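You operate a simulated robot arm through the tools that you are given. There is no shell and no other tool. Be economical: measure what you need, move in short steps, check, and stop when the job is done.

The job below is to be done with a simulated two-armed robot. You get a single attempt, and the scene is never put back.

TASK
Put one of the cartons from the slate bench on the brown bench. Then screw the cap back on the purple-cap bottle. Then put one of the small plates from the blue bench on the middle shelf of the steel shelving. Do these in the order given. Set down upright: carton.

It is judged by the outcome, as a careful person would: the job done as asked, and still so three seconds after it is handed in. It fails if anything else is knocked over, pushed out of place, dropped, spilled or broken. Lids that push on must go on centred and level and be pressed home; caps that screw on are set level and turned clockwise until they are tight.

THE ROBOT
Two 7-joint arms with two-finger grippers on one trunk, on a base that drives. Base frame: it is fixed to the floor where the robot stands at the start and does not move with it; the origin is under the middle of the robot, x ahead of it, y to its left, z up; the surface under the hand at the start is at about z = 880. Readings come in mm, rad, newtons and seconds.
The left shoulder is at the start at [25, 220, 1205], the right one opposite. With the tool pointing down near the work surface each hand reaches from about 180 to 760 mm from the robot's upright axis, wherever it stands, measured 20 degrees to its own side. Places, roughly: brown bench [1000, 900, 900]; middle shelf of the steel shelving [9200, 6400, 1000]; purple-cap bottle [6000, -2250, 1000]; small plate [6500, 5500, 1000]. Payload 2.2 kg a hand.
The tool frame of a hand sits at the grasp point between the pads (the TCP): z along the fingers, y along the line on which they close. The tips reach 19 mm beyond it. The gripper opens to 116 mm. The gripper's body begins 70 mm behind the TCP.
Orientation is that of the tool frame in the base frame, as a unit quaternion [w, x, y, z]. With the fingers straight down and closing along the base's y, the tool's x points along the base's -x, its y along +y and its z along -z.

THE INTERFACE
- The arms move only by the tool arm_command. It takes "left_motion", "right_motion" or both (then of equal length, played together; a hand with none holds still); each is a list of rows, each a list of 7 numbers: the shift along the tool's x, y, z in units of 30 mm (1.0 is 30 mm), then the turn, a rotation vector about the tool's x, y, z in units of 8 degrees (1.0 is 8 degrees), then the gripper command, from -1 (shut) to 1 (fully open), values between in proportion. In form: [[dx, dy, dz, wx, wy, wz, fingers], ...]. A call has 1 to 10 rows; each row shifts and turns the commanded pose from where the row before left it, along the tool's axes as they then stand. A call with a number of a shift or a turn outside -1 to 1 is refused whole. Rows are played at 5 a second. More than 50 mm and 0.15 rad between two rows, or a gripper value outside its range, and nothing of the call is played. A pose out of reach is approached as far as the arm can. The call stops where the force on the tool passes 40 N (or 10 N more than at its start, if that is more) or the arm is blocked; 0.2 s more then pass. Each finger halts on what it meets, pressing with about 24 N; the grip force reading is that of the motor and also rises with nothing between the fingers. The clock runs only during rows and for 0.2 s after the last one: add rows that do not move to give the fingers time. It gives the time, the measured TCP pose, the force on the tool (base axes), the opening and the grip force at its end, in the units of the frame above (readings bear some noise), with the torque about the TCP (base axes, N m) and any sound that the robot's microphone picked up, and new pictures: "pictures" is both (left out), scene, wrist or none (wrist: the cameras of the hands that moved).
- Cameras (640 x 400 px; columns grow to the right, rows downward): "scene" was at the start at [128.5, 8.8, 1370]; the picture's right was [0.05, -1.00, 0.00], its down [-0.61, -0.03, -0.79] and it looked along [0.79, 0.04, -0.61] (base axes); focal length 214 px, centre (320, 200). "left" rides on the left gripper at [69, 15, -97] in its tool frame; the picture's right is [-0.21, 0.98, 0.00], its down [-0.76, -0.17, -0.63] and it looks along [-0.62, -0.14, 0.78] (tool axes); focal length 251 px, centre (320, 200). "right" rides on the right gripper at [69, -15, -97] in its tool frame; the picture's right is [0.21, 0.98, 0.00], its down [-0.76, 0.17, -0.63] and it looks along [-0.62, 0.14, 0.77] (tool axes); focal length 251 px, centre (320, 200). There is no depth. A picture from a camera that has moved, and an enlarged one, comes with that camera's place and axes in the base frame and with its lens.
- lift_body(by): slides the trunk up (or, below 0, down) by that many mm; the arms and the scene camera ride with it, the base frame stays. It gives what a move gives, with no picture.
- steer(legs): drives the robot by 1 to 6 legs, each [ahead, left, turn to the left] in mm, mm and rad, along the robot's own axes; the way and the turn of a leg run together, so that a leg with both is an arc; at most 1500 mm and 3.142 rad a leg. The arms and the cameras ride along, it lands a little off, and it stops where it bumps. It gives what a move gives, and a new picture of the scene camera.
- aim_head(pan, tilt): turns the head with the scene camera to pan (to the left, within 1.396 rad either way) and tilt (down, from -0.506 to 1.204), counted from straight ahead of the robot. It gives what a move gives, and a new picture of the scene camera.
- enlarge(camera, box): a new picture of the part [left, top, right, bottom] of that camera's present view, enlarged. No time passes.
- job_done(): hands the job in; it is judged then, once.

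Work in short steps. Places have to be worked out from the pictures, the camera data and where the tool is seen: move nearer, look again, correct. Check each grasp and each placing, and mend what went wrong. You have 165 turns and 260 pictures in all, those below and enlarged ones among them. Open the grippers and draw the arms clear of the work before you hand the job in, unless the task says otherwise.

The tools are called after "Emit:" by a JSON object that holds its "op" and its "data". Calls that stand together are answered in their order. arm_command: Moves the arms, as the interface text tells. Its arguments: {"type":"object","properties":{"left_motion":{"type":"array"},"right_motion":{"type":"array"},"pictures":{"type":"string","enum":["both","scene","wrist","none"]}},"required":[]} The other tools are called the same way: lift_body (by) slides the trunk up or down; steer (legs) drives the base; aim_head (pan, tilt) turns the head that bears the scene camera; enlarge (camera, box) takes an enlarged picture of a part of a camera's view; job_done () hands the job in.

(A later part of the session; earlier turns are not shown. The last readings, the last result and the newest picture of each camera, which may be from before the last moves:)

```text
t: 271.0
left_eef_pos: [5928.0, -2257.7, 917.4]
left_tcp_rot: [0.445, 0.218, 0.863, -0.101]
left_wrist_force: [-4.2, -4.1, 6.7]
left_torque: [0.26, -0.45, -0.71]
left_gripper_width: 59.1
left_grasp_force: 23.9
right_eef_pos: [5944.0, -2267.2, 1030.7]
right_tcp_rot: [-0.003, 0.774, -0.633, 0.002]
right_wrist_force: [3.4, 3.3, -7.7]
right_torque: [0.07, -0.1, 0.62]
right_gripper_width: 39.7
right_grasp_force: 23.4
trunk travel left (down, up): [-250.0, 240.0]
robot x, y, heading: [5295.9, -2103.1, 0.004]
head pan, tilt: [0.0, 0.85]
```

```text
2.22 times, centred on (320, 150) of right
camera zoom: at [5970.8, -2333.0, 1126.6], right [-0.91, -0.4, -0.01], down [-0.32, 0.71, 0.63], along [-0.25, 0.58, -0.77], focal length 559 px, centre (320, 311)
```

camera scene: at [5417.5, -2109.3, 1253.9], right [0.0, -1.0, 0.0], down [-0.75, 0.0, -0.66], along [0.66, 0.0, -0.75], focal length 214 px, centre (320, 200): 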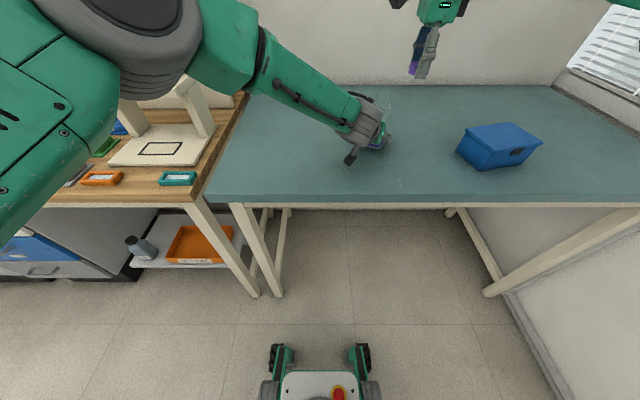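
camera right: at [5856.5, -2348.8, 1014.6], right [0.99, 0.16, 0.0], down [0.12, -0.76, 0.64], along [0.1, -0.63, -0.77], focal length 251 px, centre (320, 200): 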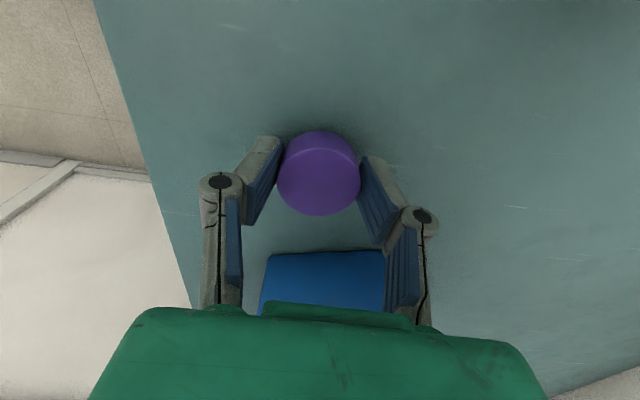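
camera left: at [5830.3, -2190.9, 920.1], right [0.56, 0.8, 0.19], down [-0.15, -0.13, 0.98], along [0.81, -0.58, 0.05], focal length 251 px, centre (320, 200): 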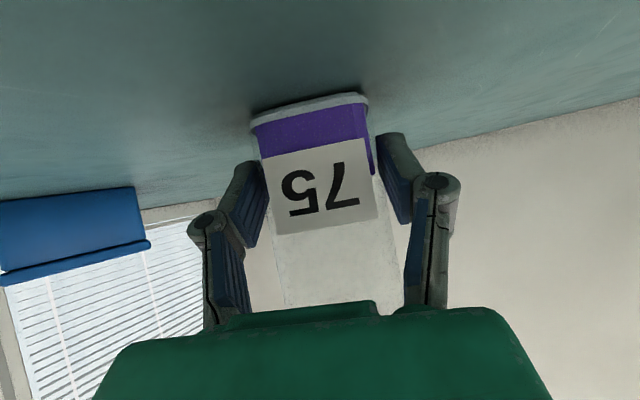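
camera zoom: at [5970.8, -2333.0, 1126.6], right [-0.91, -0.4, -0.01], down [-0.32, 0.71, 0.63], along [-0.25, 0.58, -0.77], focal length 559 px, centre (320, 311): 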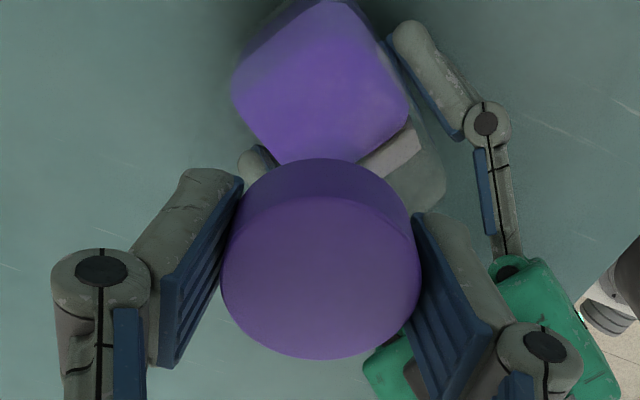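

Now the turning torque has risen to ≈0.7 N·m with an equal reaction in the left hand: the thread is engaged and getting tight. I open, wind back ~150° and turn once more to confirm that it is tight.

Emit:
{"op": "arm_command", "data": {"right_motion": [[0, 0, 0, 0, 0, 0, -0.2], [0, 0, 0, 0, 0, 0, 0.05], [0, 0, 0, 0, 0, 0, 0.05], [0, 0, 0, 0, 0, -1, 0.05], [0, 0, 0, 0, 0, -1, 0.05], [0, 0, 0, 0, 0, -1, 0.05], [0, 0, 0, 0, 0, -1, 0.05], [0, 0, 0, 0, 0, -1, 0.05], [0, 0, 0, 0, 0, -1, 0.05], [0, 0, 0, 0, 0, -1, 0.05]], "pictures": "none"}}

Emit:
{"op": "arm_command", "data": {"right_motion": [[0, 0, 0, 0, 0, -1, 0.05], [0, 0, 0, 0, 0, -1, 0.05], [0, 0, 0, 0, 0, -1, 0.05], [0, 0, 0, 0, 0, -1, 0.05], [0, 0, 0, 0, 0, -1, 0.05], [0, 0, 0, 0, 0, -1, 0.05], [0, 0, 0, 0, 0, -1, 0.05], [0, 0, 0, 0, 0, -1, 0.05], [0, 0, 0, 0, 0, -1, 0.05], [0, 0, 0, 0, 0, -1, 0.05]], "pictures": "none"}}

Emit:
{"op": "enlarge", "data": {"camera": "right", "box": [250, 60, 390, 240]}}

Emit:
{"op": "arm_command", "data": {"right_motion": [[0, 0, 0, 0, 0, 0, -0.2], [0, 0, 0, 0, 0, 0, -0.3], [0, 0, 0, 0, 0, 0, -1], [0, 0, 0, 0, 0, 0, -1], [0, 0, 0, 0, 0, 0.95, -1], [0, 0, 0, 0, 0, 0.95, -1], [0, 0, 0, 0, 0, 0.95, -1]], "pictures": "none"}}

Emit:
{"op": "arm_command", "data": {"right_motion": [[0, 0, 0, 0, 0, 0.95, -1], [0, 0, 0, 0, 0, 0.95, -1], [0, 0, 0, 0, 0, 0.95, -1], [0, 0, 0, 0, 0, 0.95, -1]], "pictures": "none"}}

Emit:
{"op": "arm_command", "data": {"right_motion": [[0, 0, 0, 0, 0, 0.95, -1], [0, 0, 0, 0, 0, 0.95, -1], [0, 0, 0, 0, 0, 0.95, -1], [0, 0, 0, 0, 0, 0.95, -1], [0, 0, 0, 0, 0, 0.95, -1], [0, 0, 0, 0, 0, 0.95, -1]], "pictures": "none"}}

```text
t: 273.2
left_eef_pos: [5928.5, -2259.6, 918.2]
left_tcp_rot: [0.446, 0.217, 0.863, -0.102]
left_wrist_force: [0.2, 0.2, -1.5]
left_torque: [0.01, 0.03, 0.01]
left_gripper_width: 59.4
left_grasp_force: 23.9
right_eef_pos: [5946.5, -2267.0, 1029.1]
right_tcp_rot: [-0.003, 0.981, -0.194, 0.003]
right_wrist_force: [0.2, 0.6, 0.4]
right_torque: [0.01, -0.01, -0.03]
right_gripper_width: 60.7
right_grasp_force: 0.0
trunk travel left (down, up): [-250.0, 240.0]
robot x, y, heading: [5295.3, -2104.2, 0.002]
head pan, tilt: [0.0, 0.85]
```

```text
t: 275.4
left_eef_pos: [5930.6, -2256.9, 917.3]
left_tcp_rot: [0.445, 0.218, 0.862, -0.103]
left_wrist_force: [-0.1, 0.3, -2.3]
left_torque: [0.0, 0.03, 0.0]
left_gripper_width: 59.0
left_grasp_force: 24.2
right_eef_pos: [5946.7, -2268.1, 1029.2]
right_tcp_rot: [0.002, 0.876, 0.482, 0.004]
right_wrist_force: [0.6, 1.1, 0.6]
right_torque: [0.03, 0.01, 0.03]
right_gripper_width: 60.9
right_grasp_force: 0.2
trunk travel left (down, up): [-250.0, 240.0]
robot x, y, heading: [5298.4, -2105.3, -0.0]
head pan, tilt: [0.0, 0.85]
```

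```text
2.22 times, centred on (320, 150) of right
camera zoom: at [5967.6, -2202.6, 1125.7], right [0.94, -0.34, 0.01], down [-0.27, -0.73, 0.63], along [-0.21, -0.59, -0.78], focal length 559 px, centre (320, 311)
```

zoom: 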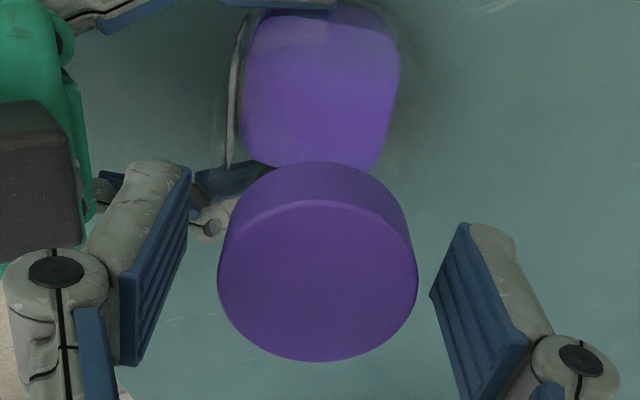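

```text
t: 277.0
left_eef_pos: [5929.3, -2258.9, 917.9]
left_tcp_rot: [0.447, 0.217, 0.862, -0.101]
left_wrist_force: [0.5, -1.2, 3.8]
left_torque: [0.02, -0.02, -0.41]
left_gripper_width: 58.9
left_grasp_force: 24.8
right_eef_pos: [5946.8, -2267.4, 1028.9]
right_tcp_rot: [0.0, 0.955, 0.297, 0.004]
right_wrist_force: [0.2, 0.4, -6.3]
right_torque: [0.01, 0.04, 0.39]
right_gripper_width: 41.5
right_grasp_force: 24.0
trunk travel left (down, up): [-250.0, 240.0]
robot x, y, heading: [5297.3, -2109.9, -0.004]
head pan, tilt: [0.0, 0.85]
```

```text
t: 278.0
left_eef_pos: [5929.8, -2257.4, 917.8]
left_tcp_rot: [0.447, 0.216, 0.862, -0.101]
left_wrist_force: [-0.7, 0.5, 10.5]
left_torque: [-0.1, -0.22, -0.7]
left_gripper_width: 59.0
left_grasp_force: 24.2
right_eef_pos: [5945.8, -2267.7, 1030.1]
right_tcp_rot: [-0.001, 0.999, 0.037, 0.003]
right_wrist_force: [1.4, 0.2, -11.3]
right_torque: [-0.07, -0.04, 0.65]
right_gripper_width: 40.9
right_grasp_force: 24.2
trunk travel left (down, up): [-250.0, 240.0]
robot x, y, heading: [5292.7, -2110.2, -0.003]
head pan, tilt: [0.0, 0.85]
```

```text
t: 279.4
left_eef_pos: [5928.4, -2257.4, 917.8]
left_tcp_rot: [0.446, 0.217, 0.862, -0.103]
left_wrist_force: [-0.2, 0.1, 3.3]
left_torque: [0.01, -0.04, -0.6]
left_gripper_width: 59.0
left_grasp_force: 24.0
right_eef_pos: [5945.2, -2267.0, 1029.1]
right_tcp_rot: [-0.002, 0.935, -0.354, 0.003]
right_wrist_force: [0.2, -0.1, -4.8]
right_torque: [-0.05, -0.01, 0.64]
right_gripper_width: 41.1
right_grasp_force: 24.0
trunk travel left (down, up): [-250.0, 240.0]
robot x, y, heading: [5296.8, -2107.7, 0.002]
head pan, tilt: [0.0, 0.85]
```

Torque saturates at ≈0.65 N·m with the hand slipping on the cap and no further descent: the cap is tight and level. I release it, raise the right hand, then open the left and withdraw along its fingers.

Emit:
{"op": "arm_command", "data": {"right_motion": [[0, 0, 0, 0, 0, 0, -0.2], [0, 0, 0, 0, 0, 0, 0.1], [0, 0, 0, 0, 0, 0, 0.3], [0, 0, -0.8, 0, 0, 0, 0.3], [0, 0, -0.9, 0, 0, 0, 0.3], [0, 0, -0.9, 0, 0, 0, 0.3], [0, 0, -0.9, 0, 0, 0, 0.3], [0, 0, -0.9, 0, 0, 0, 0.3]], "pictures": "none"}}

Emit:
{"op": "enlarge", "data": {"camera": "right", "box": [240, 20, 400, 200]}}

Emit:
{"op": "arm_command", "data": {"left_motion": [[0, 0, 0, 0, 0, 0, 0.1], [0, 0, 0, 0, 0, 0, 0.3], [0, 0, 0, 0, 0, 0, 0.6], [0, 0, -0.3, 0, 0, 0, 0.8], [0, 0, -0.7, 0, 0, 0, 0.8], [0, 0, -0.9, 0, 0, 0, 0.8], [0, 0, -0.9, 0, 0, 0, 0.8], [0, 0, -0.9, 0, 0, 0, 0.8]], "pictures": "both"}}

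```text
t: 281.2
left_eef_pos: [5929.0, -2257.1, 917.7]
left_tcp_rot: [0.446, 0.217, 0.862, -0.102]
left_wrist_force: [-0.2, 0.5, -1.9]
left_torque: [0.04, 0.03, 0.0]
left_gripper_width: 59.3
left_grasp_force: 24.3
right_eef_pos: [5944.3, -2265.5, 1161.3]
right_tcp_rot: [-0.003, 0.936, -0.352, 0.003]
right_wrist_force: [0.0, -0.2, -0.2]
right_torque: [-0.04, 0.02, 0.03]
right_gripper_width: 75.3
right_grasp_force: 0.1
trunk travel left (down, up): [-250.0, 240.0]
robot x, y, heading: [5295.0, -2113.5, -0.001]
head pan, tilt: [0.0, 0.85]
```

```text
2.22 times, centred on (320, 110) of right
camera zoom: at [6004.2, -2301.3, 1259.7], right [-0.48, -0.88, -0.01], down [-0.68, 0.37, 0.63], along [-0.55, 0.31, -0.78], focal length 559 px, centre (320, 400)
```

zoom: 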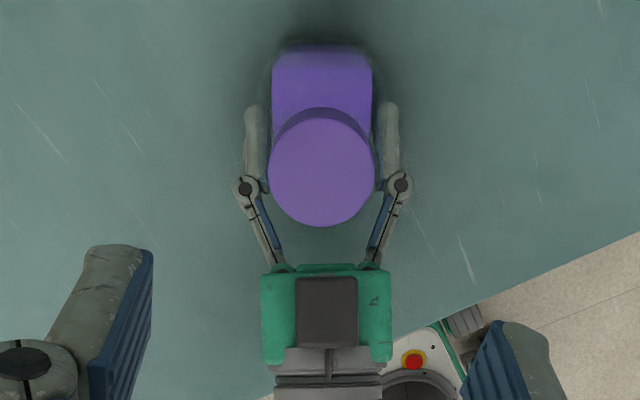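

```text
t: 283.0
left_eef_pos: [5846.1, -2215.1, 985.4]
left_tcp_rot: [0.446, 0.216, 0.862, -0.102]
left_wrist_force: [0.6, 0.4, -1.0]
left_torque: [0.01, 0.02, -0.03]
left_gripper_width: 104.5
left_grasp_force: 0.1
right_eef_pos: [5945.0, -2266.8, 1161.2]
right_tcp_rot: [-0.002, 0.936, -0.352, 0.004]
right_wrist_force: [-0.5, 0.3, -0.1]
right_torque: [0.03, -0.01, -0.04]
right_gripper_width: 75.2
right_grasp_force: 0.2
trunk travel left (down, up): [-250.0, 240.0]
robot x, y, heading: [5295.3, -2103.2, 0.002]
head pan, tilt: [0.0, 0.85]
camera scene: at [5416.6, -2107.2, 1253.9], right [0.0, -1.0, 0.0], down [-0.75, 0.0, -0.66], along [0.66, 0.0, -0.75], focal length 214 px, centre (320, 200)
camera left: at [5748.6, -2146.8, 983.9], right [0.56, 0.8, 0.19], down [-0.15, -0.13, 0.98], along [0.81, -0.58, 0.05], focal length 251 px, centre (320, 200)
```

scene: 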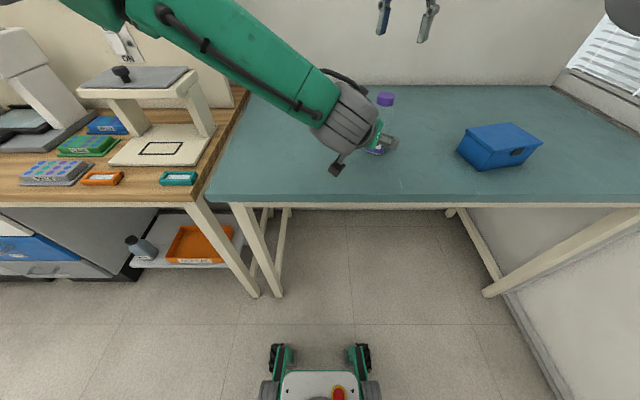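
left: 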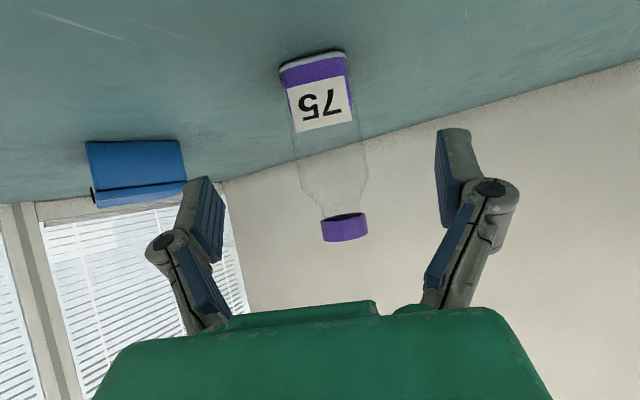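

The side view shows the capped bottle; I zoom to check the cap is level and fully seated.

Emit:
{"op": "enlarge", "data": {"camera": "left", "box": [270, 130, 400, 260]}}

```text
3.08 times, centred on (335, 195) of left
camera zoom: at [5748.6, -2146.8, 983.9], right [0.56, 0.8, 0.19], down [-0.15, -0.13, 0.98], along [0.81, -0.58, 0.05], focal length 774 px, centre (274, 215)
```

zoom: 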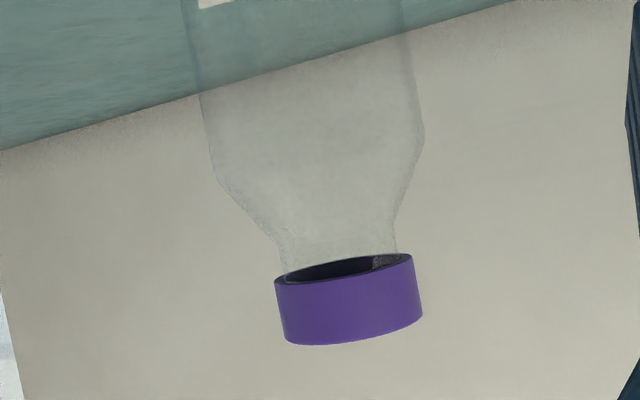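

Cap sits square and low on the neck — done. Now I back the robot out and fold the arms to a compact pose (left upright again, right wound back).

Emit:
{"op": "steer", "data": {"legs": [[-500, 0, 0]]}}

Emit:
{"op": "lift_body", "data": {"by": 100}}

Emit:
{"op": "arm_command", "data": {"left_motion": [[0, 0, -0.5, 0, 0.95, 0, 0], [0, 0, -0.5, 0, 0.95, 0, 0], [0, 0, -0.3, 0, 0.95, 0, 0], [0, 0, 0, 0, 0.95, 0, 0], [0, 0, 0, 0, 0.95, 0, 0], [0, 0, 0, 0, 0.95, 0, 0], [0, 0, 0, 0, 0.95, 0, 0], [0, 0, 0, 0, 0, -0.95, 0], [0, 0, 0, 0, 0, -0.95, 0], [0, 0, 0, 0, 0, -0.95, 0]], "right_motion": [[0, 0, 0, 0, 0, -1, 0], [0, 0, 0, 0, 0, -1, 0], [0, 0, 0, 0, 0, -1, 0], [0, 0, 0, 0, 0, -1, 0], [0, 0, 0, 0, 0, -1, 0], [0, 0, 0, 0, 0, -1, 0], [0, 0, 0, 0, 0, -1, 0], [0, 0, 0, 0, 0, -1, 0], [0, 0, 0, 0, 0, -1, 0], [0, 0, 0, 0, 0, -1, 0]], "pictures": "none"}}

Emit:
{"op": "arm_command", "data": {"right_motion": [[0, 0, 0, 0, 0, -1, 0], [0, 0, 0, 0, 0, -1, 0], [0, 0, 0, 0, 0, -1, 0], [0, 0, 0, 0, 0, -1, 0], [0, 0, 0, 0, 0, -1, 0], [0, 0, 0, 0, 0, -1, 0], [0, 0, 0, 0, 0, -1, 0], [0, 0, 0, 0, 0, -1, 0], [0, 0, 0, 0, 0, -1, 0], [0, 0, 0, 0, 0, -1, 0]], "pictures": "none"}}

Emit:
{"op": "aim_head", "data": {"pan": 0.9, "tilt": 0.3}}

```text
t: 285.9
left_eef_pos: [5353.1, -2213.5, 982.9]
left_tcp_rot: [0.446, 0.216, 0.863, -0.1]
left_wrist_force: [-0.4, 0.7, 0.6]
left_torque: [0.01, -0.01, 0.01]
left_gripper_width: 104.4
left_grasp_force: 0.1
right_eef_pos: [5453.1, -2266.1, 1162.5]
right_tcp_rot: [-0.002, 0.936, -0.351, 0.003]
right_wrist_force: [0.5, 0.5, 0.6]
right_torque: [0.0, -0.04, 0.02]
right_gripper_width: 75.6
right_grasp_force: 0.0
trunk travel left (down, up): [-250.0, 240.0]
robot x, y, heading: [4803.4, -2107.9, 0.005]
head pan, tilt: [0.0, 0.85]
camera scene: at [4924.4, -2108.5, 1253.8], right [0.0, -1.0, 0.0], down [-0.75, 0.0, -0.66], along [0.66, 0.0, -0.75], focal length 214 px, centre (320, 200)
```

scene: 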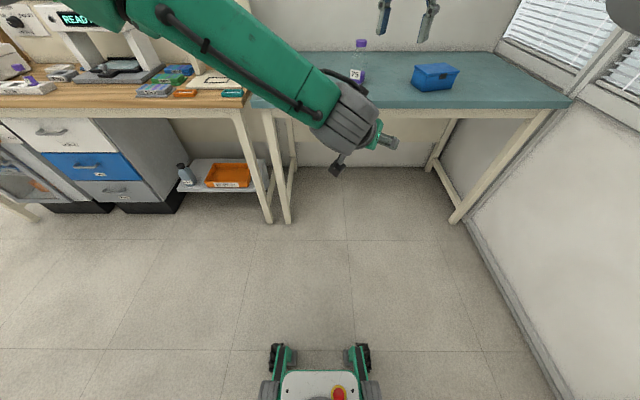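

```text
t: 287.3
left_eef_pos: [5350.3, -2215.3, 1084.9]
left_tcp_rot: [0.447, 0.216, 0.862, -0.1]
left_wrist_force: [0.2, -0.5, 0.3]
left_torque: [0.06, 0.02, 0.01]
left_gripper_width: 104.6
left_grasp_force: 0.1
right_eef_pos: [5449.7, -2266.4, 1264.2]
right_tcp_rot: [-0.002, 0.936, -0.351, 0.005]
right_wrist_force: [-0.2, 0.1, 0.1]
right_torque: [-0.02, 0.01, 0.0]
right_gripper_width: 75.5
right_grasp_force: 0.0
trunk travel left (down, up): [-350.0, 140.0]
robot x, y, heading: [4802.8, -2105.2, 0.004]
head pan, tilt: [0.0, 0.85]
```

```text
t: 289.5
left_eef_pos: [5335.9, -2189.8, 1118.6]
left_tcp_rot: [0.013, 0.026, 1.0, -0.008]
left_wrist_force: [-0.6, 0.3, -0.4]
left_torque: [0.01, 0.02, 0.03]
left_gripper_width: 58.0
left_grasp_force: 0.2
right_eef_pos: [5449.4, -2264.9, 1265.5]
right_tcp_rot: [0.001, 0.942, 0.335, 0.005]
right_wrist_force: [0.0, 1.1, 0.2]
right_torque: [-0.03, 0.03, -0.02]
right_gripper_width: 57.6
right_grasp_force: 0.1
trunk travel left (down, up): [-350.0, 140.0]
robot x, y, heading: [4803.1, -2105.1, 0.002]
head pan, tilt: [0.0, 0.85]
```

```text
t: 291.7
left_eef_pos: [5334.5, -2190.8, 1116.6]
left_tcp_rot: [0.012, 0.027, 1.0, -0.008]
left_wrist_force: [0.3, -0.2, -0.4]
left_torque: [-0.03, 0.04, 0.0]
left_gripper_width: 57.7
left_grasp_force: 0.1
right_eef_pos: [5450.1, -2264.3, 1265.1]
right_tcp_rot: [0.004, 0.507, 0.862, 0.003]
right_wrist_force: [-0.1, 0.4, -0.2]
right_torque: [-0.02, 0.02, 0.02]
right_gripper_width: 57.9
right_grasp_force: 0.1
trunk travel left (down, up): [-350.0, 140.0]
robot x, y, heading: [4806.2, -2108.5, 0.002]
head pan, tilt: [0.0, 0.85]
```

```text
t: 292.9
left_eef_pos: [5335.1, -2190.8, 1117.0]
left_tcp_rot: [0.013, 0.027, 1.0, -0.009]
left_wrist_force: [-0.3, 0.5, -0.5]
left_torque: [-0.04, -0.03, -0.03]
left_gripper_width: 57.9
left_grasp_force: 0.0
right_eef_pos: [5448.7, -2266.0, 1264.8]
right_tcp_rot: [0.004, 0.508, 0.861, 0.004]
right_wrist_force: [-0.9, 0.1, 0.1]
right_torque: [0.01, -0.02, 0.03]
right_gripper_width: 58.1
right_grasp_force: 0.1
trunk travel left (down, up): [-350.0, 140.0]
robot x, y, heading: [4805.8, -2105.6, 0.004]
head pan, tilt: [0.901, 0.3]
camera scene: at [4904.9, -2036.1, 1402.4], right [0.79, -0.62, 0.0], down [-0.19, -0.23, -0.95], along [0.59, 0.75, -0.3], focal length 214 px, centre (320, 200)
```

scene: 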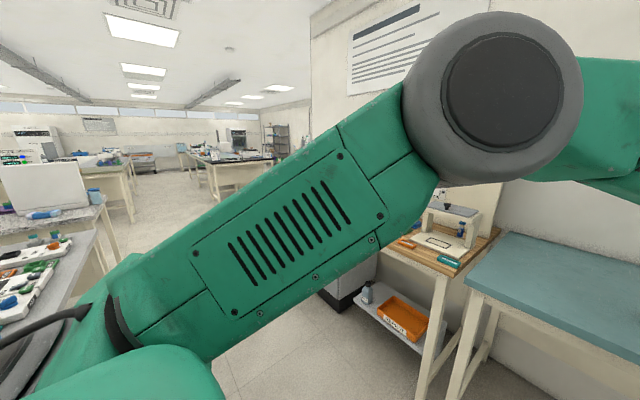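

I finish folding both arms, move to the aisle centre (x≈5090) and turn left to face +y for the drive.

Emit:
{"op": "arm_command", "data": {"left_motion": [[0.45, 0.9, -0.2, 0, 0, 0, 0], [0.45, 0.9, -0.2, 0, 0, 0, 0], [0.45, 0.9, -0.2, 0, 0, 0, 0], [0.45, 0.9, -0.2, 0, 0, 0, 0], [0.45, 0.9, -0.2, 0, 0, 0, 0], [0.45, 0.9, 0, 0, 0, 0, 0], [0.45, 0.9, 0, 0, 0, 0, 0], [0.45, 0.9, 0, 0, 0, 0, 0], [0.45, 0.9, 0, 0, 0, 0, 0], [0.45, 0.9, 0, 0, 0, 0, 0]], "right_motion": [[0, 0, 0, 0, 0, -0.95, 0], [0, 0, 0, 0, 0, -0.95, 0], [0, 0, 0, 0, 0, -0.95, 0], [0, 0, 0, 0, 0, -0.95, 0], [0, 0, 0, 0, 0, -0.95, 0], [0, 0, 0, 0, 0, -0.95, 0], [0, 0, 0, 0, 0, -0.95, 0], [0, 0, 0, 0, 0, -0.95, 0], [0.9, -0.2, 0.3, 0, 0, 0, 0], [0.9, -0.2, 0.3, 0, 0, 0, 0]], "pictures": "none"}}

Emit:
{"op": "arm_command", "data": {"right_motion": [[0.9, -0.3, 0.4, 0, 0, 0, 0], [0.9, -0.3, 0.4, 0, 0, 0, 0], [0.9, -0.3, 0.4, 0, 0, 0, 0], [0.9, -0.3, 0.4, 0, 0, 0, 0], [0.9, -0.3, 0.4, 0, 0, 0, 0], [0.9, -0.3, 0.4, 0, 0, 0, 0], [0.9, -0.3, 0.4, 0, 0, 0, 0]], "pictures": "none"}}

Emit:
{"op": "steer", "data": {"legs": [[300, 0, 0], [0, 0, 1.57]]}}

Emit:
{"op": "aim_head", "data": {"pan": 0, "tilt": 0.25}}

```text
t: 295.1
left_eef_pos: [5212.9, -1923.7, 1140.8]
left_tcp_rot: [0.017, 0.041, 0.999, 0.003]
left_wrist_force: [-0.7, 0.1, 0.5]
left_torque: [0.0, -0.01, 0.0]
left_gripper_width: 58.2
left_grasp_force: 0.1
right_eef_pos: [5392.9, -2276.9, 1248.3]
right_tcp_rot: [0.007, 0.002, 1.0, 0.001]
right_wrist_force: [-0.6, -1.0, 0.4]
right_torque: [0.02, -0.03, 0.01]
right_gripper_width: 57.9
right_grasp_force: 0.0
trunk travel left (down, up): [-350.0, 140.0]
robot x, y, heading: [4798.7, -2110.9, 0.005]
head pan, tilt: [0.901, 0.3]
```

```text
t: 296.7
left_eef_pos: [5211.9, -1923.8, 1139.7]
left_tcp_rot: [0.015, 0.041, 0.999, 0.005]
left_wrist_force: [0.0, 0.1, -0.6]
left_torque: [-0.01, -0.05, 0.01]
left_gripper_width: 58.2
left_grasp_force: 0.0
right_eef_pos: [5204.1, -2340.6, 1158.8]
right_tcp_rot: [0.006, 0.002, 1.0, 0.002]
right_wrist_force: [0.1, -0.3, 0.5]
right_torque: [0.02, -0.03, 0.03]
right_gripper_width: 57.8
right_grasp_force: 0.1
trunk travel left (down, up): [-350.0, 140.0]
robot x, y, heading: [4803.5, -2104.6, 0.004]
head pan, tilt: [0.901, 0.3]
```

```text
t: 302.6
left_eef_pos: [4897.6, -1704.8, 1140.1]
left_tcp_rot: [0.008, -0.697, 0.717, 0.014]
left_wrist_force: [0.1, 0.1, 0.4]
left_torque: [0.02, -0.01, 0.03]
left_gripper_width: 58.1
left_grasp_force: 0.1
right_eef_pos: [5315.4, -1691.0, 1160.4]
right_tcp_rot: [-0.003, 0.724, -0.69, -0.004]
right_wrist_force: [-0.3, -0.3, -0.3]
right_torque: [0.01, 0.01, 0.03]
right_gripper_width: 58.0
right_grasp_force: 0.1
trunk travel left (down, up): [-350.0, 140.0]
robot x, y, heading: [5103.1, -2105.3, 1.629]
head pan, tilt: [0.901, 0.3]
camera scene: at [5024.2, -2009.5, 1402.6], right [0.58, 0.82, 0.0], down [0.24, -0.17, -0.95], along [-0.78, 0.55, -0.3], focal length 214 px, centre (320, 200)
```

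scene: 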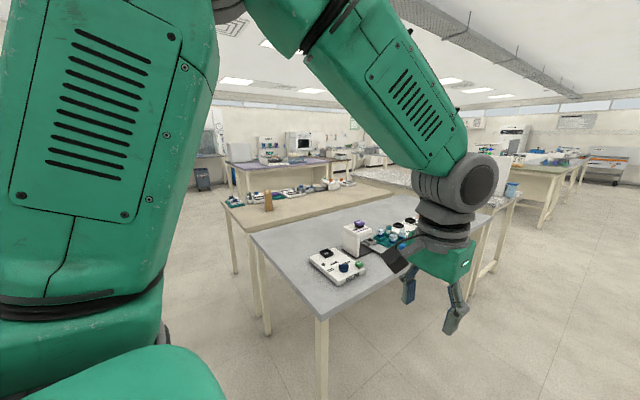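

```text
t: 303.8
left_eef_pos: [4896.8, -1708.3, 1140.7]
left_tcp_rot: [0.009, -0.696, 0.718, 0.014]
left_wrist_force: [0.1, 0.7, -0.1]
left_torque: [-0.01, 0.03, 0.04]
left_gripper_width: 58.0
left_grasp_force: 0.0
right_eef_pos: [5313.1, -1694.0, 1160.1]
right_tcp_rot: [-0.005, 0.724, -0.69, -0.005]
right_wrist_force: [0.3, -0.1, -0.6]
right_torque: [0.0, -0.02, -0.01]
right_gripper_width: 57.9
right_grasp_force: 0.1
trunk travel left (down, up): [-350.0, 140.0]
robot x, y, heading: [5105.1, -2105.3, 1.628]
head pan, tilt: [0.0, 0.25]
camera scene: at [5095.3, -1970.0, 1407.1], right [1.0, 0.06, 0.0], down [0.01, -0.25, -0.97], along [-0.06, 0.97, -0.25], focal length 214 px, centre (320, 200)
```

scene: 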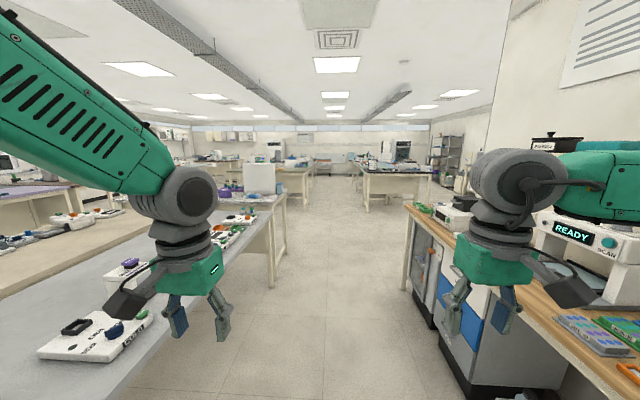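

Corridor is free between x≈4650 and 5680. I straighten the heading and drive ahead along x≈5165.

Emit:
{"op": "steer", "data": {"legs": [[0, 0, -0.058], [1400, -60, 0], [1300, 0, 0]]}}

```text
t: 317.3
left_eef_pos: [4931.1, 970.9, 1140.5]
left_tcp_rot: [0.009, -0.689, 0.725, 0.014]
left_wrist_force: [-0.3, -0.6, 0.2]
left_torque: [-0.04, 0.01, 0.03]
left_gripper_width: 58.1
left_grasp_force: 0.0
right_eef_pos: [5347.2, 975.1, 1160.7]
right_tcp_rot: [-0.005, 0.715, -0.699, -0.005]
right_wrist_force: [-0.1, 0.2, 0.2]
right_torque: [0.01, -0.01, 0.01]
right_gripper_width: 58.0
right_grasp_force: 0.1
trunk travel left (down, up): [-350.0, 140.0]
robot x, y, heading: [5127.2, 569.7, 1.602]
head pan, tilt: [0.0, 0.25]
camera scene: at [5123.7, 704.3, 1407.1], right [1.0, 0.03, 0.0], down [0.01, -0.25, -0.97], along [-0.03, 0.97, -0.25], focal length 214 px, centre (320, 200)
```

scene: 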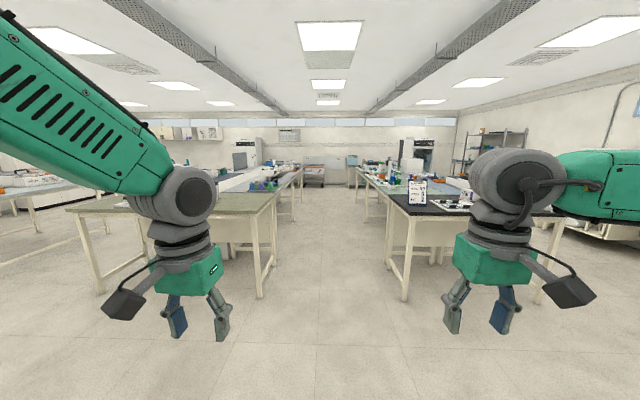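

The blue-topped bench is ahead to the right, behind the black one. I drive on along the aisle and look right.

Emit:
{"op": "steer", "data": {"legs": [[0, 0, -0.03], [1450, -30, 0], [1450, 0, 0], [400, 0, 0]]}}

Emit:
{"op": "aim_head", "data": {"pan": -0.9, "tilt": 0.4}}

```text
t: 333.7
left_eef_pos: [4905.5, 4250.6, 1141.0]
left_tcp_rot: [0.011, -0.685, 0.729, 0.014]
left_wrist_force: [-0.4, 0.4, 0.1]
left_torque: [-0.03, -0.02, 0.0]
left_gripper_width: 58.0
left_grasp_force: 0.1
right_eef_pos: [5320.2, 4250.5, 1161.6]
right_tcp_rot: [-0.006, 0.712, -0.702, -0.006]
right_wrist_force: [-0.4, 0.1, 0.0]
right_torque: [-0.01, 0.0, -0.01]
right_gripper_width: 58.0
right_grasp_force: 0.1
trunk travel left (down, up): [-350.0, 140.0]
robot x, y, heading: [5100.4, 3849.2, 1.593]
head pan, tilt: [0.0, 0.25]
camera scene: at [5094.9, 3983.8, 1407.2], right [1.0, 0.02, 0.0], down [0.0, -0.25, -0.97], along [-0.02, 0.97, -0.25], focal length 214 px, centre (320, 200)
```

scene: 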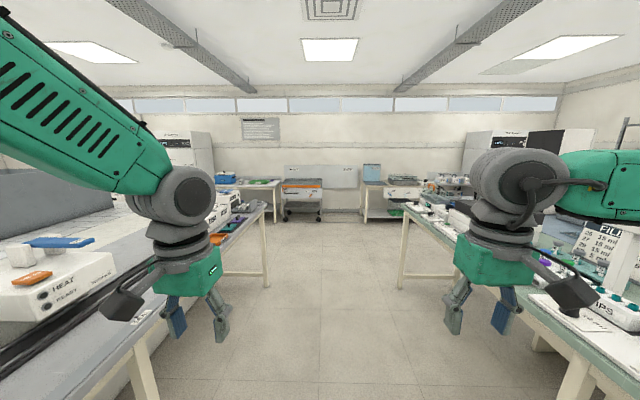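

```text
t: 334.9
left_eef_pos: [4907.5, 4249.3, 1142.4]
left_tcp_rot: [0.01, -0.684, 0.729, 0.015]
left_wrist_force: [0.9, 0.1, 0.4]
left_torque: [-0.02, 0.0, -0.01]
left_gripper_width: 58.1
left_grasp_force: 0.0
right_eef_pos: [5322.5, 4249.3, 1162.7]
right_tcp_rot: [-0.006, 0.712, -0.702, -0.006]
right_wrist_force: [-0.4, 0.0, 0.0]
right_torque: [0.01, 0.0, 0.01]
right_gripper_width: 58.0
right_grasp_force: 0.1
trunk travel left (down, up): [-350.0, 140.0]
robot x, y, heading: [5098.0, 3848.1, 1.594]
head pan, tilt: [-0.901, 0.4]
camera scene: at [5170.1, 3950.7, 1393.1], right [0.64, -0.77, 0.0], down [-0.3, -0.25, -0.92], along [0.71, 0.59, -0.39], focal length 214 px, centre (320, 200)
```

scene: 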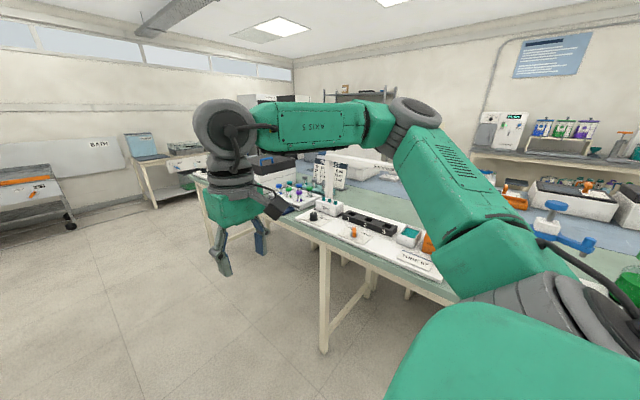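

The blue bench lies behind the green one; both end near y≈5700, so I'll reach the plate from that end. I drive to y≈6450 and turn right to look.

Emit:
{"op": "aim_head", "data": {"pan": 0, "tilt": 0.35}}

Emit:
{"op": "steer", "data": {"legs": [[0, 0, -0.02], [1300, 0, 0], [1300, 0, 0], [0, 0, -1.57]]}}

```text
t: 336.1
left_eef_pos: [4905.8, 4248.1, 1142.7]
left_tcp_rot: [0.011, -0.684, 0.729, 0.016]
left_wrist_force: [0.4, -0.3, 0.8]
left_torque: [0.02, 0.0, -0.02]
left_gripper_width: 58.0
left_grasp_force: 0.1
right_eef_pos: [5322.1, 4247.9, 1162.7]
right_tcp_rot: [-0.006, 0.712, -0.702, -0.007]
right_wrist_force: [-0.5, 0.4, 0.7]
right_torque: [0.01, 0.02, 0.01]
right_gripper_width: 57.9
right_grasp_force: 0.1
trunk travel left (down, up): [-350.0, 140.0]
robot x, y, heading: [5095.7, 3848.9, 1.592]
head pan, tilt: [0.0, 0.351]
camera scene: at [5095.8, 3984.4, 1397.6], right [1.0, 0.02, 0.0], down [0.01, -0.35, -0.94], along [-0.02, 0.94, -0.35], focal length 214 px, centre (320, 200)
```

scene: 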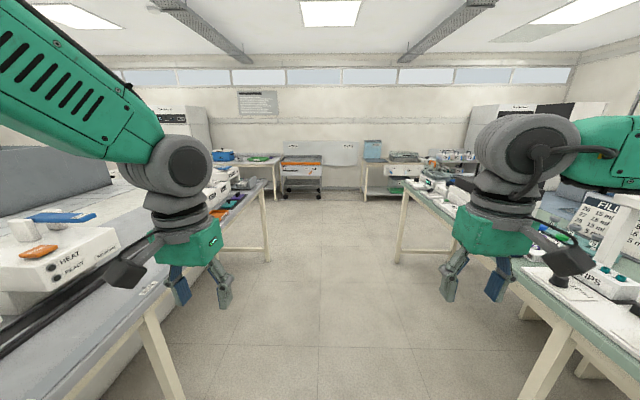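

```text
t: 353.0
left_eef_pos: [5447.2, 6669.9, 1142.1]
left_tcp_rot: [0.018, 0.023, 1.0, 0.002]
left_wrist_force: [-0.1, -0.3, -0.8]
left_torque: [0.03, -0.02, 0.02]
left_gripper_width: 58.2
left_grasp_force: 0.1
right_eef_pos: [5452.7, 6254.9, 1163.6]
right_tcp_rot: [0.008, -0.015, 1.0, 0.0]
right_wrist_force: [0.2, 0.0, -0.2]
right_torque: [0.01, -0.01, -0.03]
right_gripper_width: 57.9
right_grasp_force: 0.1
trunk travel left (down, up): [-350.0, 140.0]
robot x, y, heading: [5051.9, 6467.9, 0.036]
head pan, tilt: [0.0, 0.351]
camera scene: at [5185.5, 6473.4, 1397.6], right [0.04, -1.0, 0.0], down [-0.35, -0.01, -0.94], along [0.94, 0.04, -0.35], focal length 214 px, centre (320, 200)
```

scene: 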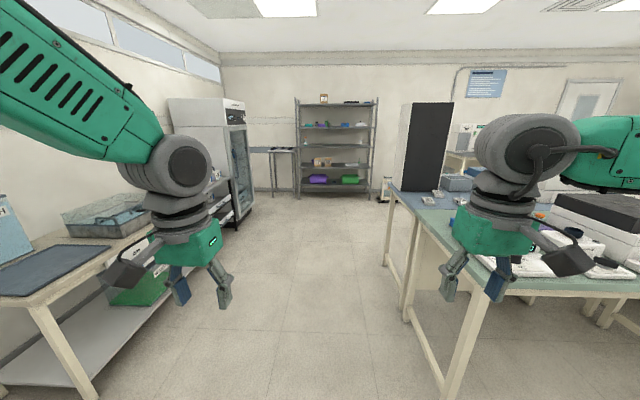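

The bench end is at y≈5930; objects near (6535, 5610) may be the plates. I enlarge to see them.

Emit:
{"op": "enlarge", "data": {"camera": "scene", "box": [380, 160, 520, 240]}}

Emit:
{"op": "enlarge", "data": {"camera": "scene", "box": [270, 80, 410, 210]}}

```text
4.57 times, centred on (450, 200) of scene
camera zoom: at [5185.5, 6473.4, 1397.6], right [0.04, -1.0, 0.0], down [-0.35, -0.01, -0.94], along [0.94, 0.04, -0.35], focal length 980 px, centre (-274, 200)
```

zoom: 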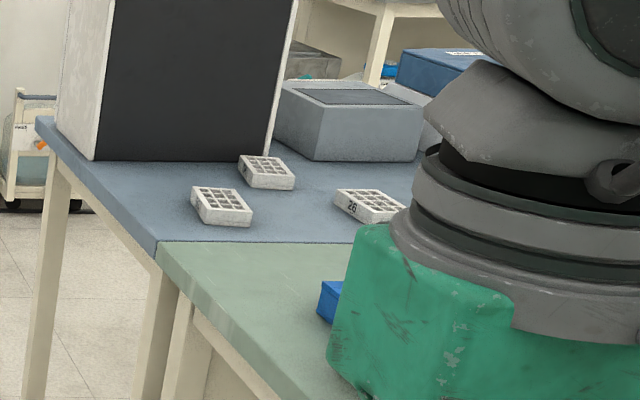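

```text
3.08 times, centred on (340, 145) of scene
camera zoom: at [5185.5, 6473.4, 1397.6], right [0.04, -1.0, 0.0], down [-0.35, -0.01, -0.94], along [0.94, 0.04, -0.35], focal length 660 px, centre (258, 369)
```

zoom: 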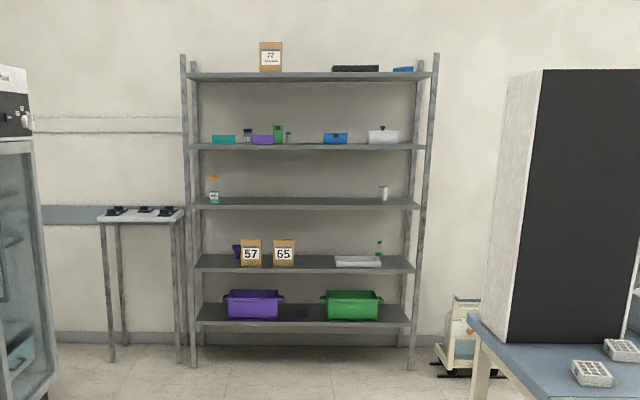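

Three small plates with wells lie near the bench's end; the nearest at ≈ (6555, 5805). The middle shelf is free in its centre. I drive to (6615, 6440) and turn to face the bench end.

Emit:
{"op": "steer", "data": {"legs": [[0, 0, -0.036], [800, 0, 0], [760, -20, 0], [0, 0, -1.59]]}}

Emit:
{"op": "aim_head", "data": {"pan": 0, "tilt": 0.75}}

```text
t: 361.0
left_eef_pos: [6967.4, 6598.1, 1139.5]
left_tcp_rot: [0.015, 0.066, 0.998, -0.002]
left_wrist_force: [-0.1, 0.1, -0.8]
left_torque: [0.06, -0.01, 0.02]
left_gripper_width: 57.8
left_grasp_force: 0.1
right_eef_pos: [6937.1, 6183.7, 1168.0]
right_tcp_rot: [0.013, 0.028, 1.0, -0.003]
right_wrist_force: [0.4, -0.1, -2.5]
right_torque: [-0.03, 0.11, 0.01]
right_gripper_width: 58.1
right_grasp_force: 0.1
trunk travel left (down, up): [-350.0, 140.0]
robot x, y, heading: [6546.2, 6429.6, -0.048]
head pan, tilt: [0.0, 0.351]
stopped in leg 3: the robot was blocked; the commanded pose is now the measured one
camera scene: at [6657.9, 6467.4, 1401.4], right [-0.05, -1.0, 0.03], down [-0.33, -0.01, -0.94], along [0.94, -0.06, -0.33], focal length 214 px, centre (320, 200)
```

scene: 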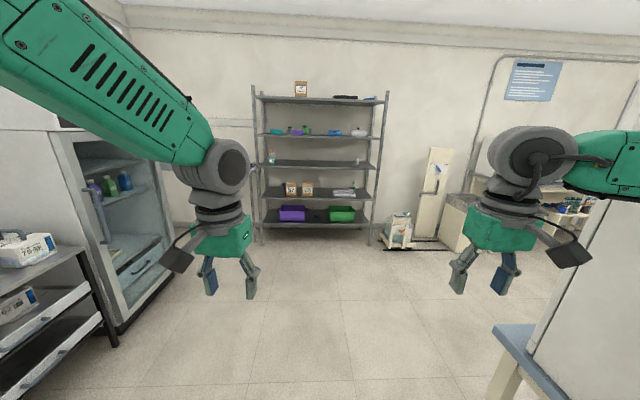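

```text
t: 361.9
left_eef_pos: [6965.1, 6596.2, 1141.5]
left_tcp_rot: [0.018, 0.064, 0.998, 0.0]
left_wrist_force: [-0.6, -0.2, 0.0]
left_torque: [0.03, 0.0, 0.02]
left_gripper_width: 57.7
left_grasp_force: 0.1
right_eef_pos: [6938.5, 6182.1, 1166.7]
right_tcp_rot: [0.014, 0.023, 1.0, -0.001]
right_wrist_force: [-0.2, 0.3, -0.4]
right_torque: [0.01, 0.02, -0.03]
right_gripper_width: 57.9
right_grasp_force: 0.0
trunk travel left (down, up): [-350.0, 140.0]
robot x, y, heading: [6552.9, 6429.2, -0.045]
head pan, tilt: [0.0, 0.75]
camera scene: at [6651.9, 6473.9, 1364.5], right [-0.04, -1.0, 0.04], down [-0.67, 0.0, -0.74], along [0.74, -0.06, -0.67], focal length 214 px, centre (320, 200)
```

scene: 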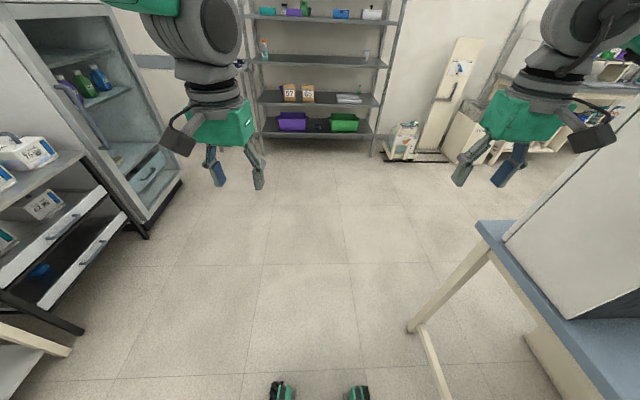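

The base reports being blocked with a slight lean. I back off a little to the left/back and then turn right.

Emit:
{"op": "steer", "data": {"legs": [[-60, 40, 0]]}}

Emit:
{"op": "steer", "data": {"legs": [[0, 0, -1.52]]}}

```text
t: 362.9
left_eef_pos: [6924.8, 6636.3, 1135.4]
left_tcp_rot: [0.011, 0.062, 0.998, 0.002]
left_wrist_force: [0.3, 1.1, -0.8]
left_torque: [-0.12, 0.0, 0.01]
left_gripper_width: 58.0
left_grasp_force: 0.0
right_eef_pos: [6897.6, 6218.7, 1157.2]
right_tcp_rot: [0.003, 0.024, 1.0, 0.001]
right_wrist_force: [-0.3, 1.3, -0.1]
right_torque: [-0.09, 0.03, 0.01]
right_gripper_width: 58.1
right_grasp_force: 0.0
trunk travel left (down, up): [-350.0, 140.0]
robot x, y, heading: [6495.3, 6474.2, -0.045]
head pan, tilt: [0.0, 0.75]
camera scene: at [6624.9, 6478.4, 1361.4], right [-0.04, -1.0, 0.01], down [-0.69, 0.02, -0.73], along [0.73, -0.04, -0.69], focal length 214 px, centre (320, 200)
```

scene: 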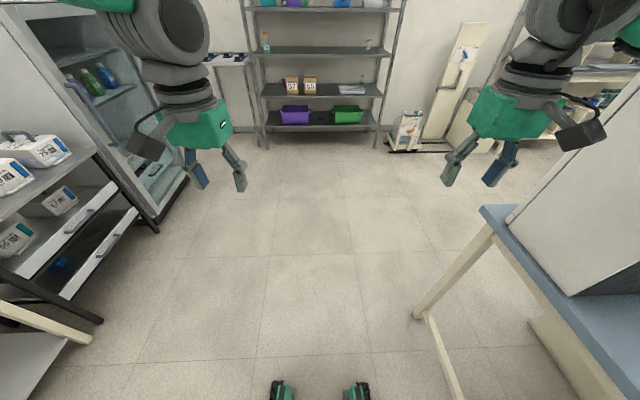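

```text
t: 367.1
left_eef_pos: [6660.5, 6052.8, 1139.9]
left_tcp_rot: [0.014, 0.743, 0.669, -0.005]
left_wrist_force: [0.5, -0.2, 0.2]
left_torque: [0.05, 0.0, 0.01]
left_gripper_width: 58.0
left_grasp_force: 0.0
right_eef_pos: [6241.1, 6071.8, 1157.4]
right_tcp_rot: [0.009, 0.717, 0.697, 0.0]
right_wrist_force: [0.4, 0.2, 0.0]
right_torque: [0.03, 0.02, -0.01]
right_gripper_width: 58.1
right_grasp_force: 0.0
trunk travel left (down, up): [-350.0, 140.0]
robot x, y, heading: [6496.6, 6470.7, -1.593]
head pan, tilt: [0.0, 0.75]
camera scene: at [6488.5, 6345.6, 1362.0], right [-1.0, 0.02, 0.0], down [0.02, 0.68, -0.73], along [-0.01, -0.73, -0.68], focal length 214 px, centre (320, 200)
```

scene: 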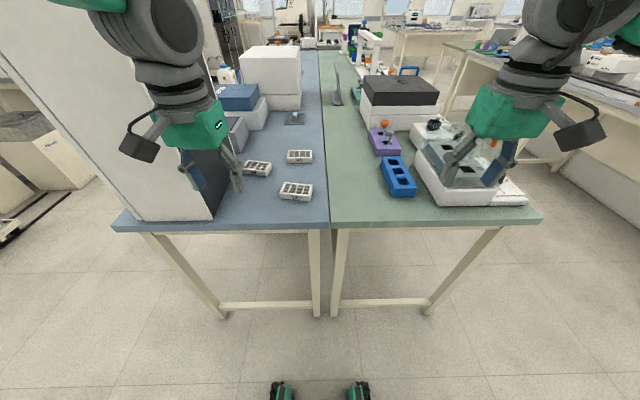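

Facing the bench end; the nearest plate is at ≈ (6558, 5793). I zoom in for its orientation.

Emit:
{"op": "enlarge", "data": {"camera": "scene", "box": [235, 140, 345, 215]}}

Emit:
{"op": "lift_body", "data": {"by": -100}}

Emit:
{"op": "steer", "data": {"legs": [[0, -70, 0.02]]}}

```text
5.33 times, centred on (290, 178) of scene
camera zoom: at [6488.5, 6345.6, 1362.0], right [-1.0, 0.02, 0.0], down [0.02, 0.68, -0.73], along [-0.01, -0.73, -0.68], focal length 1144 px, centre (480, 320)
```

zoom: 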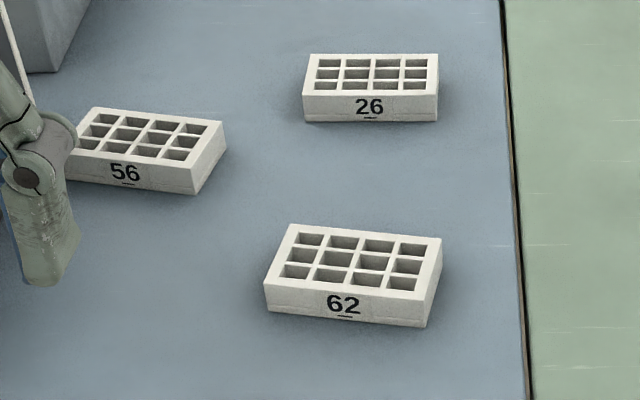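

```text
t: 368.4
left_eef_pos: [6662.3, 6056.5, 1040.1]
left_tcp_rot: [0.015, 0.744, 0.668, -0.006]
left_wrist_force: [-0.4, -0.1, 0.4]
left_torque: [0.01, 0.03, 0.03]
left_gripper_width: 57.9
left_grasp_force: 0.1
right_eef_pos: [6243.9, 6074.9, 1059.8]
right_tcp_rot: [0.009, 0.717, 0.697, -0.003]
right_wrist_force: [0.0, 1.0, -0.8]
right_torque: [0.01, 0.0, -0.01]
right_gripper_width: 58.2
right_grasp_force: 0.0
trunk travel left (down, up): [-250.0, 240.0]
robot x, y, heading: [6496.9, 6470.4, -1.596]
head pan, tilt: [0.0, 0.75]
```

```text
t: 369.4
left_eef_pos: [6636.0, 6061.6, 1035.7]
left_tcp_rot: [0.004, 0.736, 0.677, -0.016]
left_wrist_force: [1.4, 0.7, 0.1]
left_torque: [0.01, 0.12, 0.01]
left_gripper_width: 57.9
left_grasp_force: 0.0
right_eef_pos: [6219.5, 6072.7, 1067.1]
right_tcp_rot: [-0.001, 0.709, 0.705, -0.013]
right_wrist_force: [1.7, -0.2, -0.6]
right_torque: [-0.03, 0.13, 0.01]
right_gripper_width: 58.1
right_grasp_force: 0.0
trunk travel left (down, up): [-250.0, 240.0]
robot x, y, heading: [6432.4, 6471.5, -1.578]
head pan, tilt: [0.0, 0.75]
camera scene: at [6449.7, 6346.8, 1262.0], right [-1.0, 0.0, 0.02], down [-0.01, 0.68, -0.73], along [-0.01, -0.73, -0.68], focal length 214 px, centre (320, 200)
```

scene: 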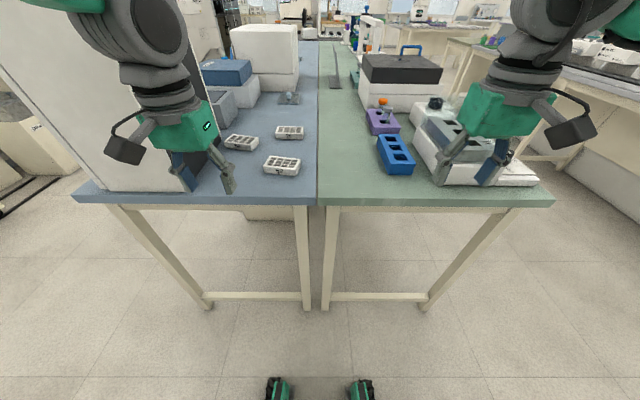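

Plate 62: centre ≈ (6561, 5797), 100×57 mm, short axis pointing ≈ −100°. I'll take it with the left hand pitched forward (needed for the shelf), pads across its 100 mm length. I turn/shift the robot so that this direction suits the left arm.

Emit:
{"op": "steer", "data": {"legs": [[25, 64, 0.307]]}}

Emit:
{"op": "arm_command", "data": {"left_motion": [[0, 0, 0, 0, 0, 0, 1], [0, 0, 0, 0, 0, 0, 1], [0, 0, 0, 0, 0, 0, 1], [0, 0, 0, 0, 0, 0, 1], [0, 0, 0, 0, 0, 0, 1], [0, 0, 0, 0, 0, 0, 1], [0, 0, 0, 0, 0, 0, 1], [0, 0, 0, 0, 0, 0, 1], [0, 0, 0, 0, 0, 0, 1]], "pictures": "wrist"}}

```text
t: 370.8
left_eef_pos: [6759.5, 6106.4, 1043.9]
left_tcp_rot: [0.021, 0.625, 0.78, 0.005]
left_wrist_force: [-1.4, -1.3, 0.3]
left_torque: [0.14, -0.16, 0.01]
left_gripper_width: 57.9
left_grasp_force: 0.0
right_eef_pos: [6357.1, 5992.1, 1052.8]
right_tcp_rot: [0.014, 0.595, 0.803, 0.01]
right_wrist_force: [-2.2, -1.1, -0.3]
right_torque: [0.15, -0.2, -0.01]
right_gripper_width: 58.1
right_grasp_force: 0.0
trunk travel left (down, up): [-250.0, 240.0]
robot x, y, heading: [6488.2, 6456.0, -1.267]
head pan, tilt: [0.0, 0.75]
camera scene: at [6478.5, 6316.7, 1260.1], right [-0.95, -0.3, -0.04], down [-0.17, 0.66, -0.73], along [0.24, -0.69, -0.69], focal length 214 px, centre (320, 200)
```

scene: 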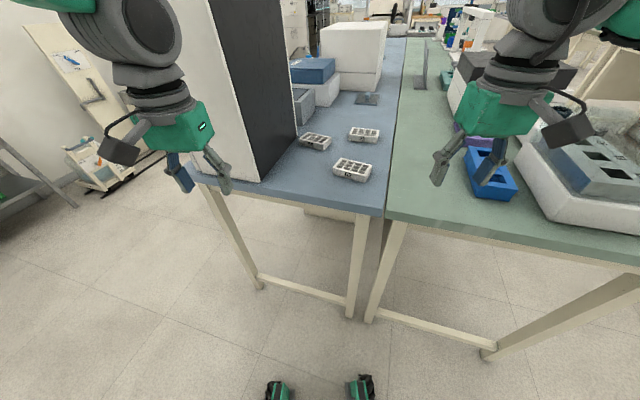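

```text
t: 373.0
left_eef_pos: [6826.0, 6138.0, 1036.9]
left_tcp_rot: [0.006, 0.621, 0.783, -0.023]
left_wrist_force: [0.8, 0.0, 0.2]
left_torque: [-0.05, 0.05, 0.0]
left_gripper_width: 116.0
left_grasp_force: 0.1
right_eef_pos: [6427.4, 6024.2, 1072.5]
right_tcp_rot: [0.002, 0.591, 0.807, -0.02]
right_wrist_force: [0.9, 0.3, -0.5]
right_torque: [-0.01, 0.03, -0.02]
right_gripper_width: 58.0
right_grasp_force: 0.1
trunk travel left (down, up): [-250.0, 240.0]
robot x, y, heading: [6500.4, 6458.9, -1.265]
head pan, tilt: [0.0, 0.75]
stopped in row 9 (left hand): the arm was blocked; the commanded pose is now the measured one
camera left: at [6827.0, 6212.1, 1130.2], right [1.0, 0.01, -0.02], down [0.02, -0.75, 0.67], along [-0.01, -0.67, -0.75], focal length 251 px, centre (320, 200)
```

left: 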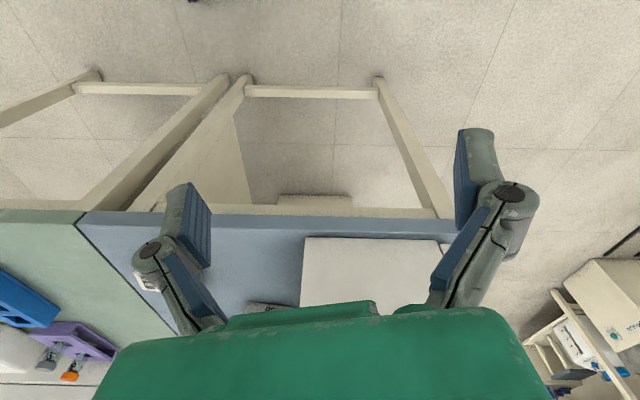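

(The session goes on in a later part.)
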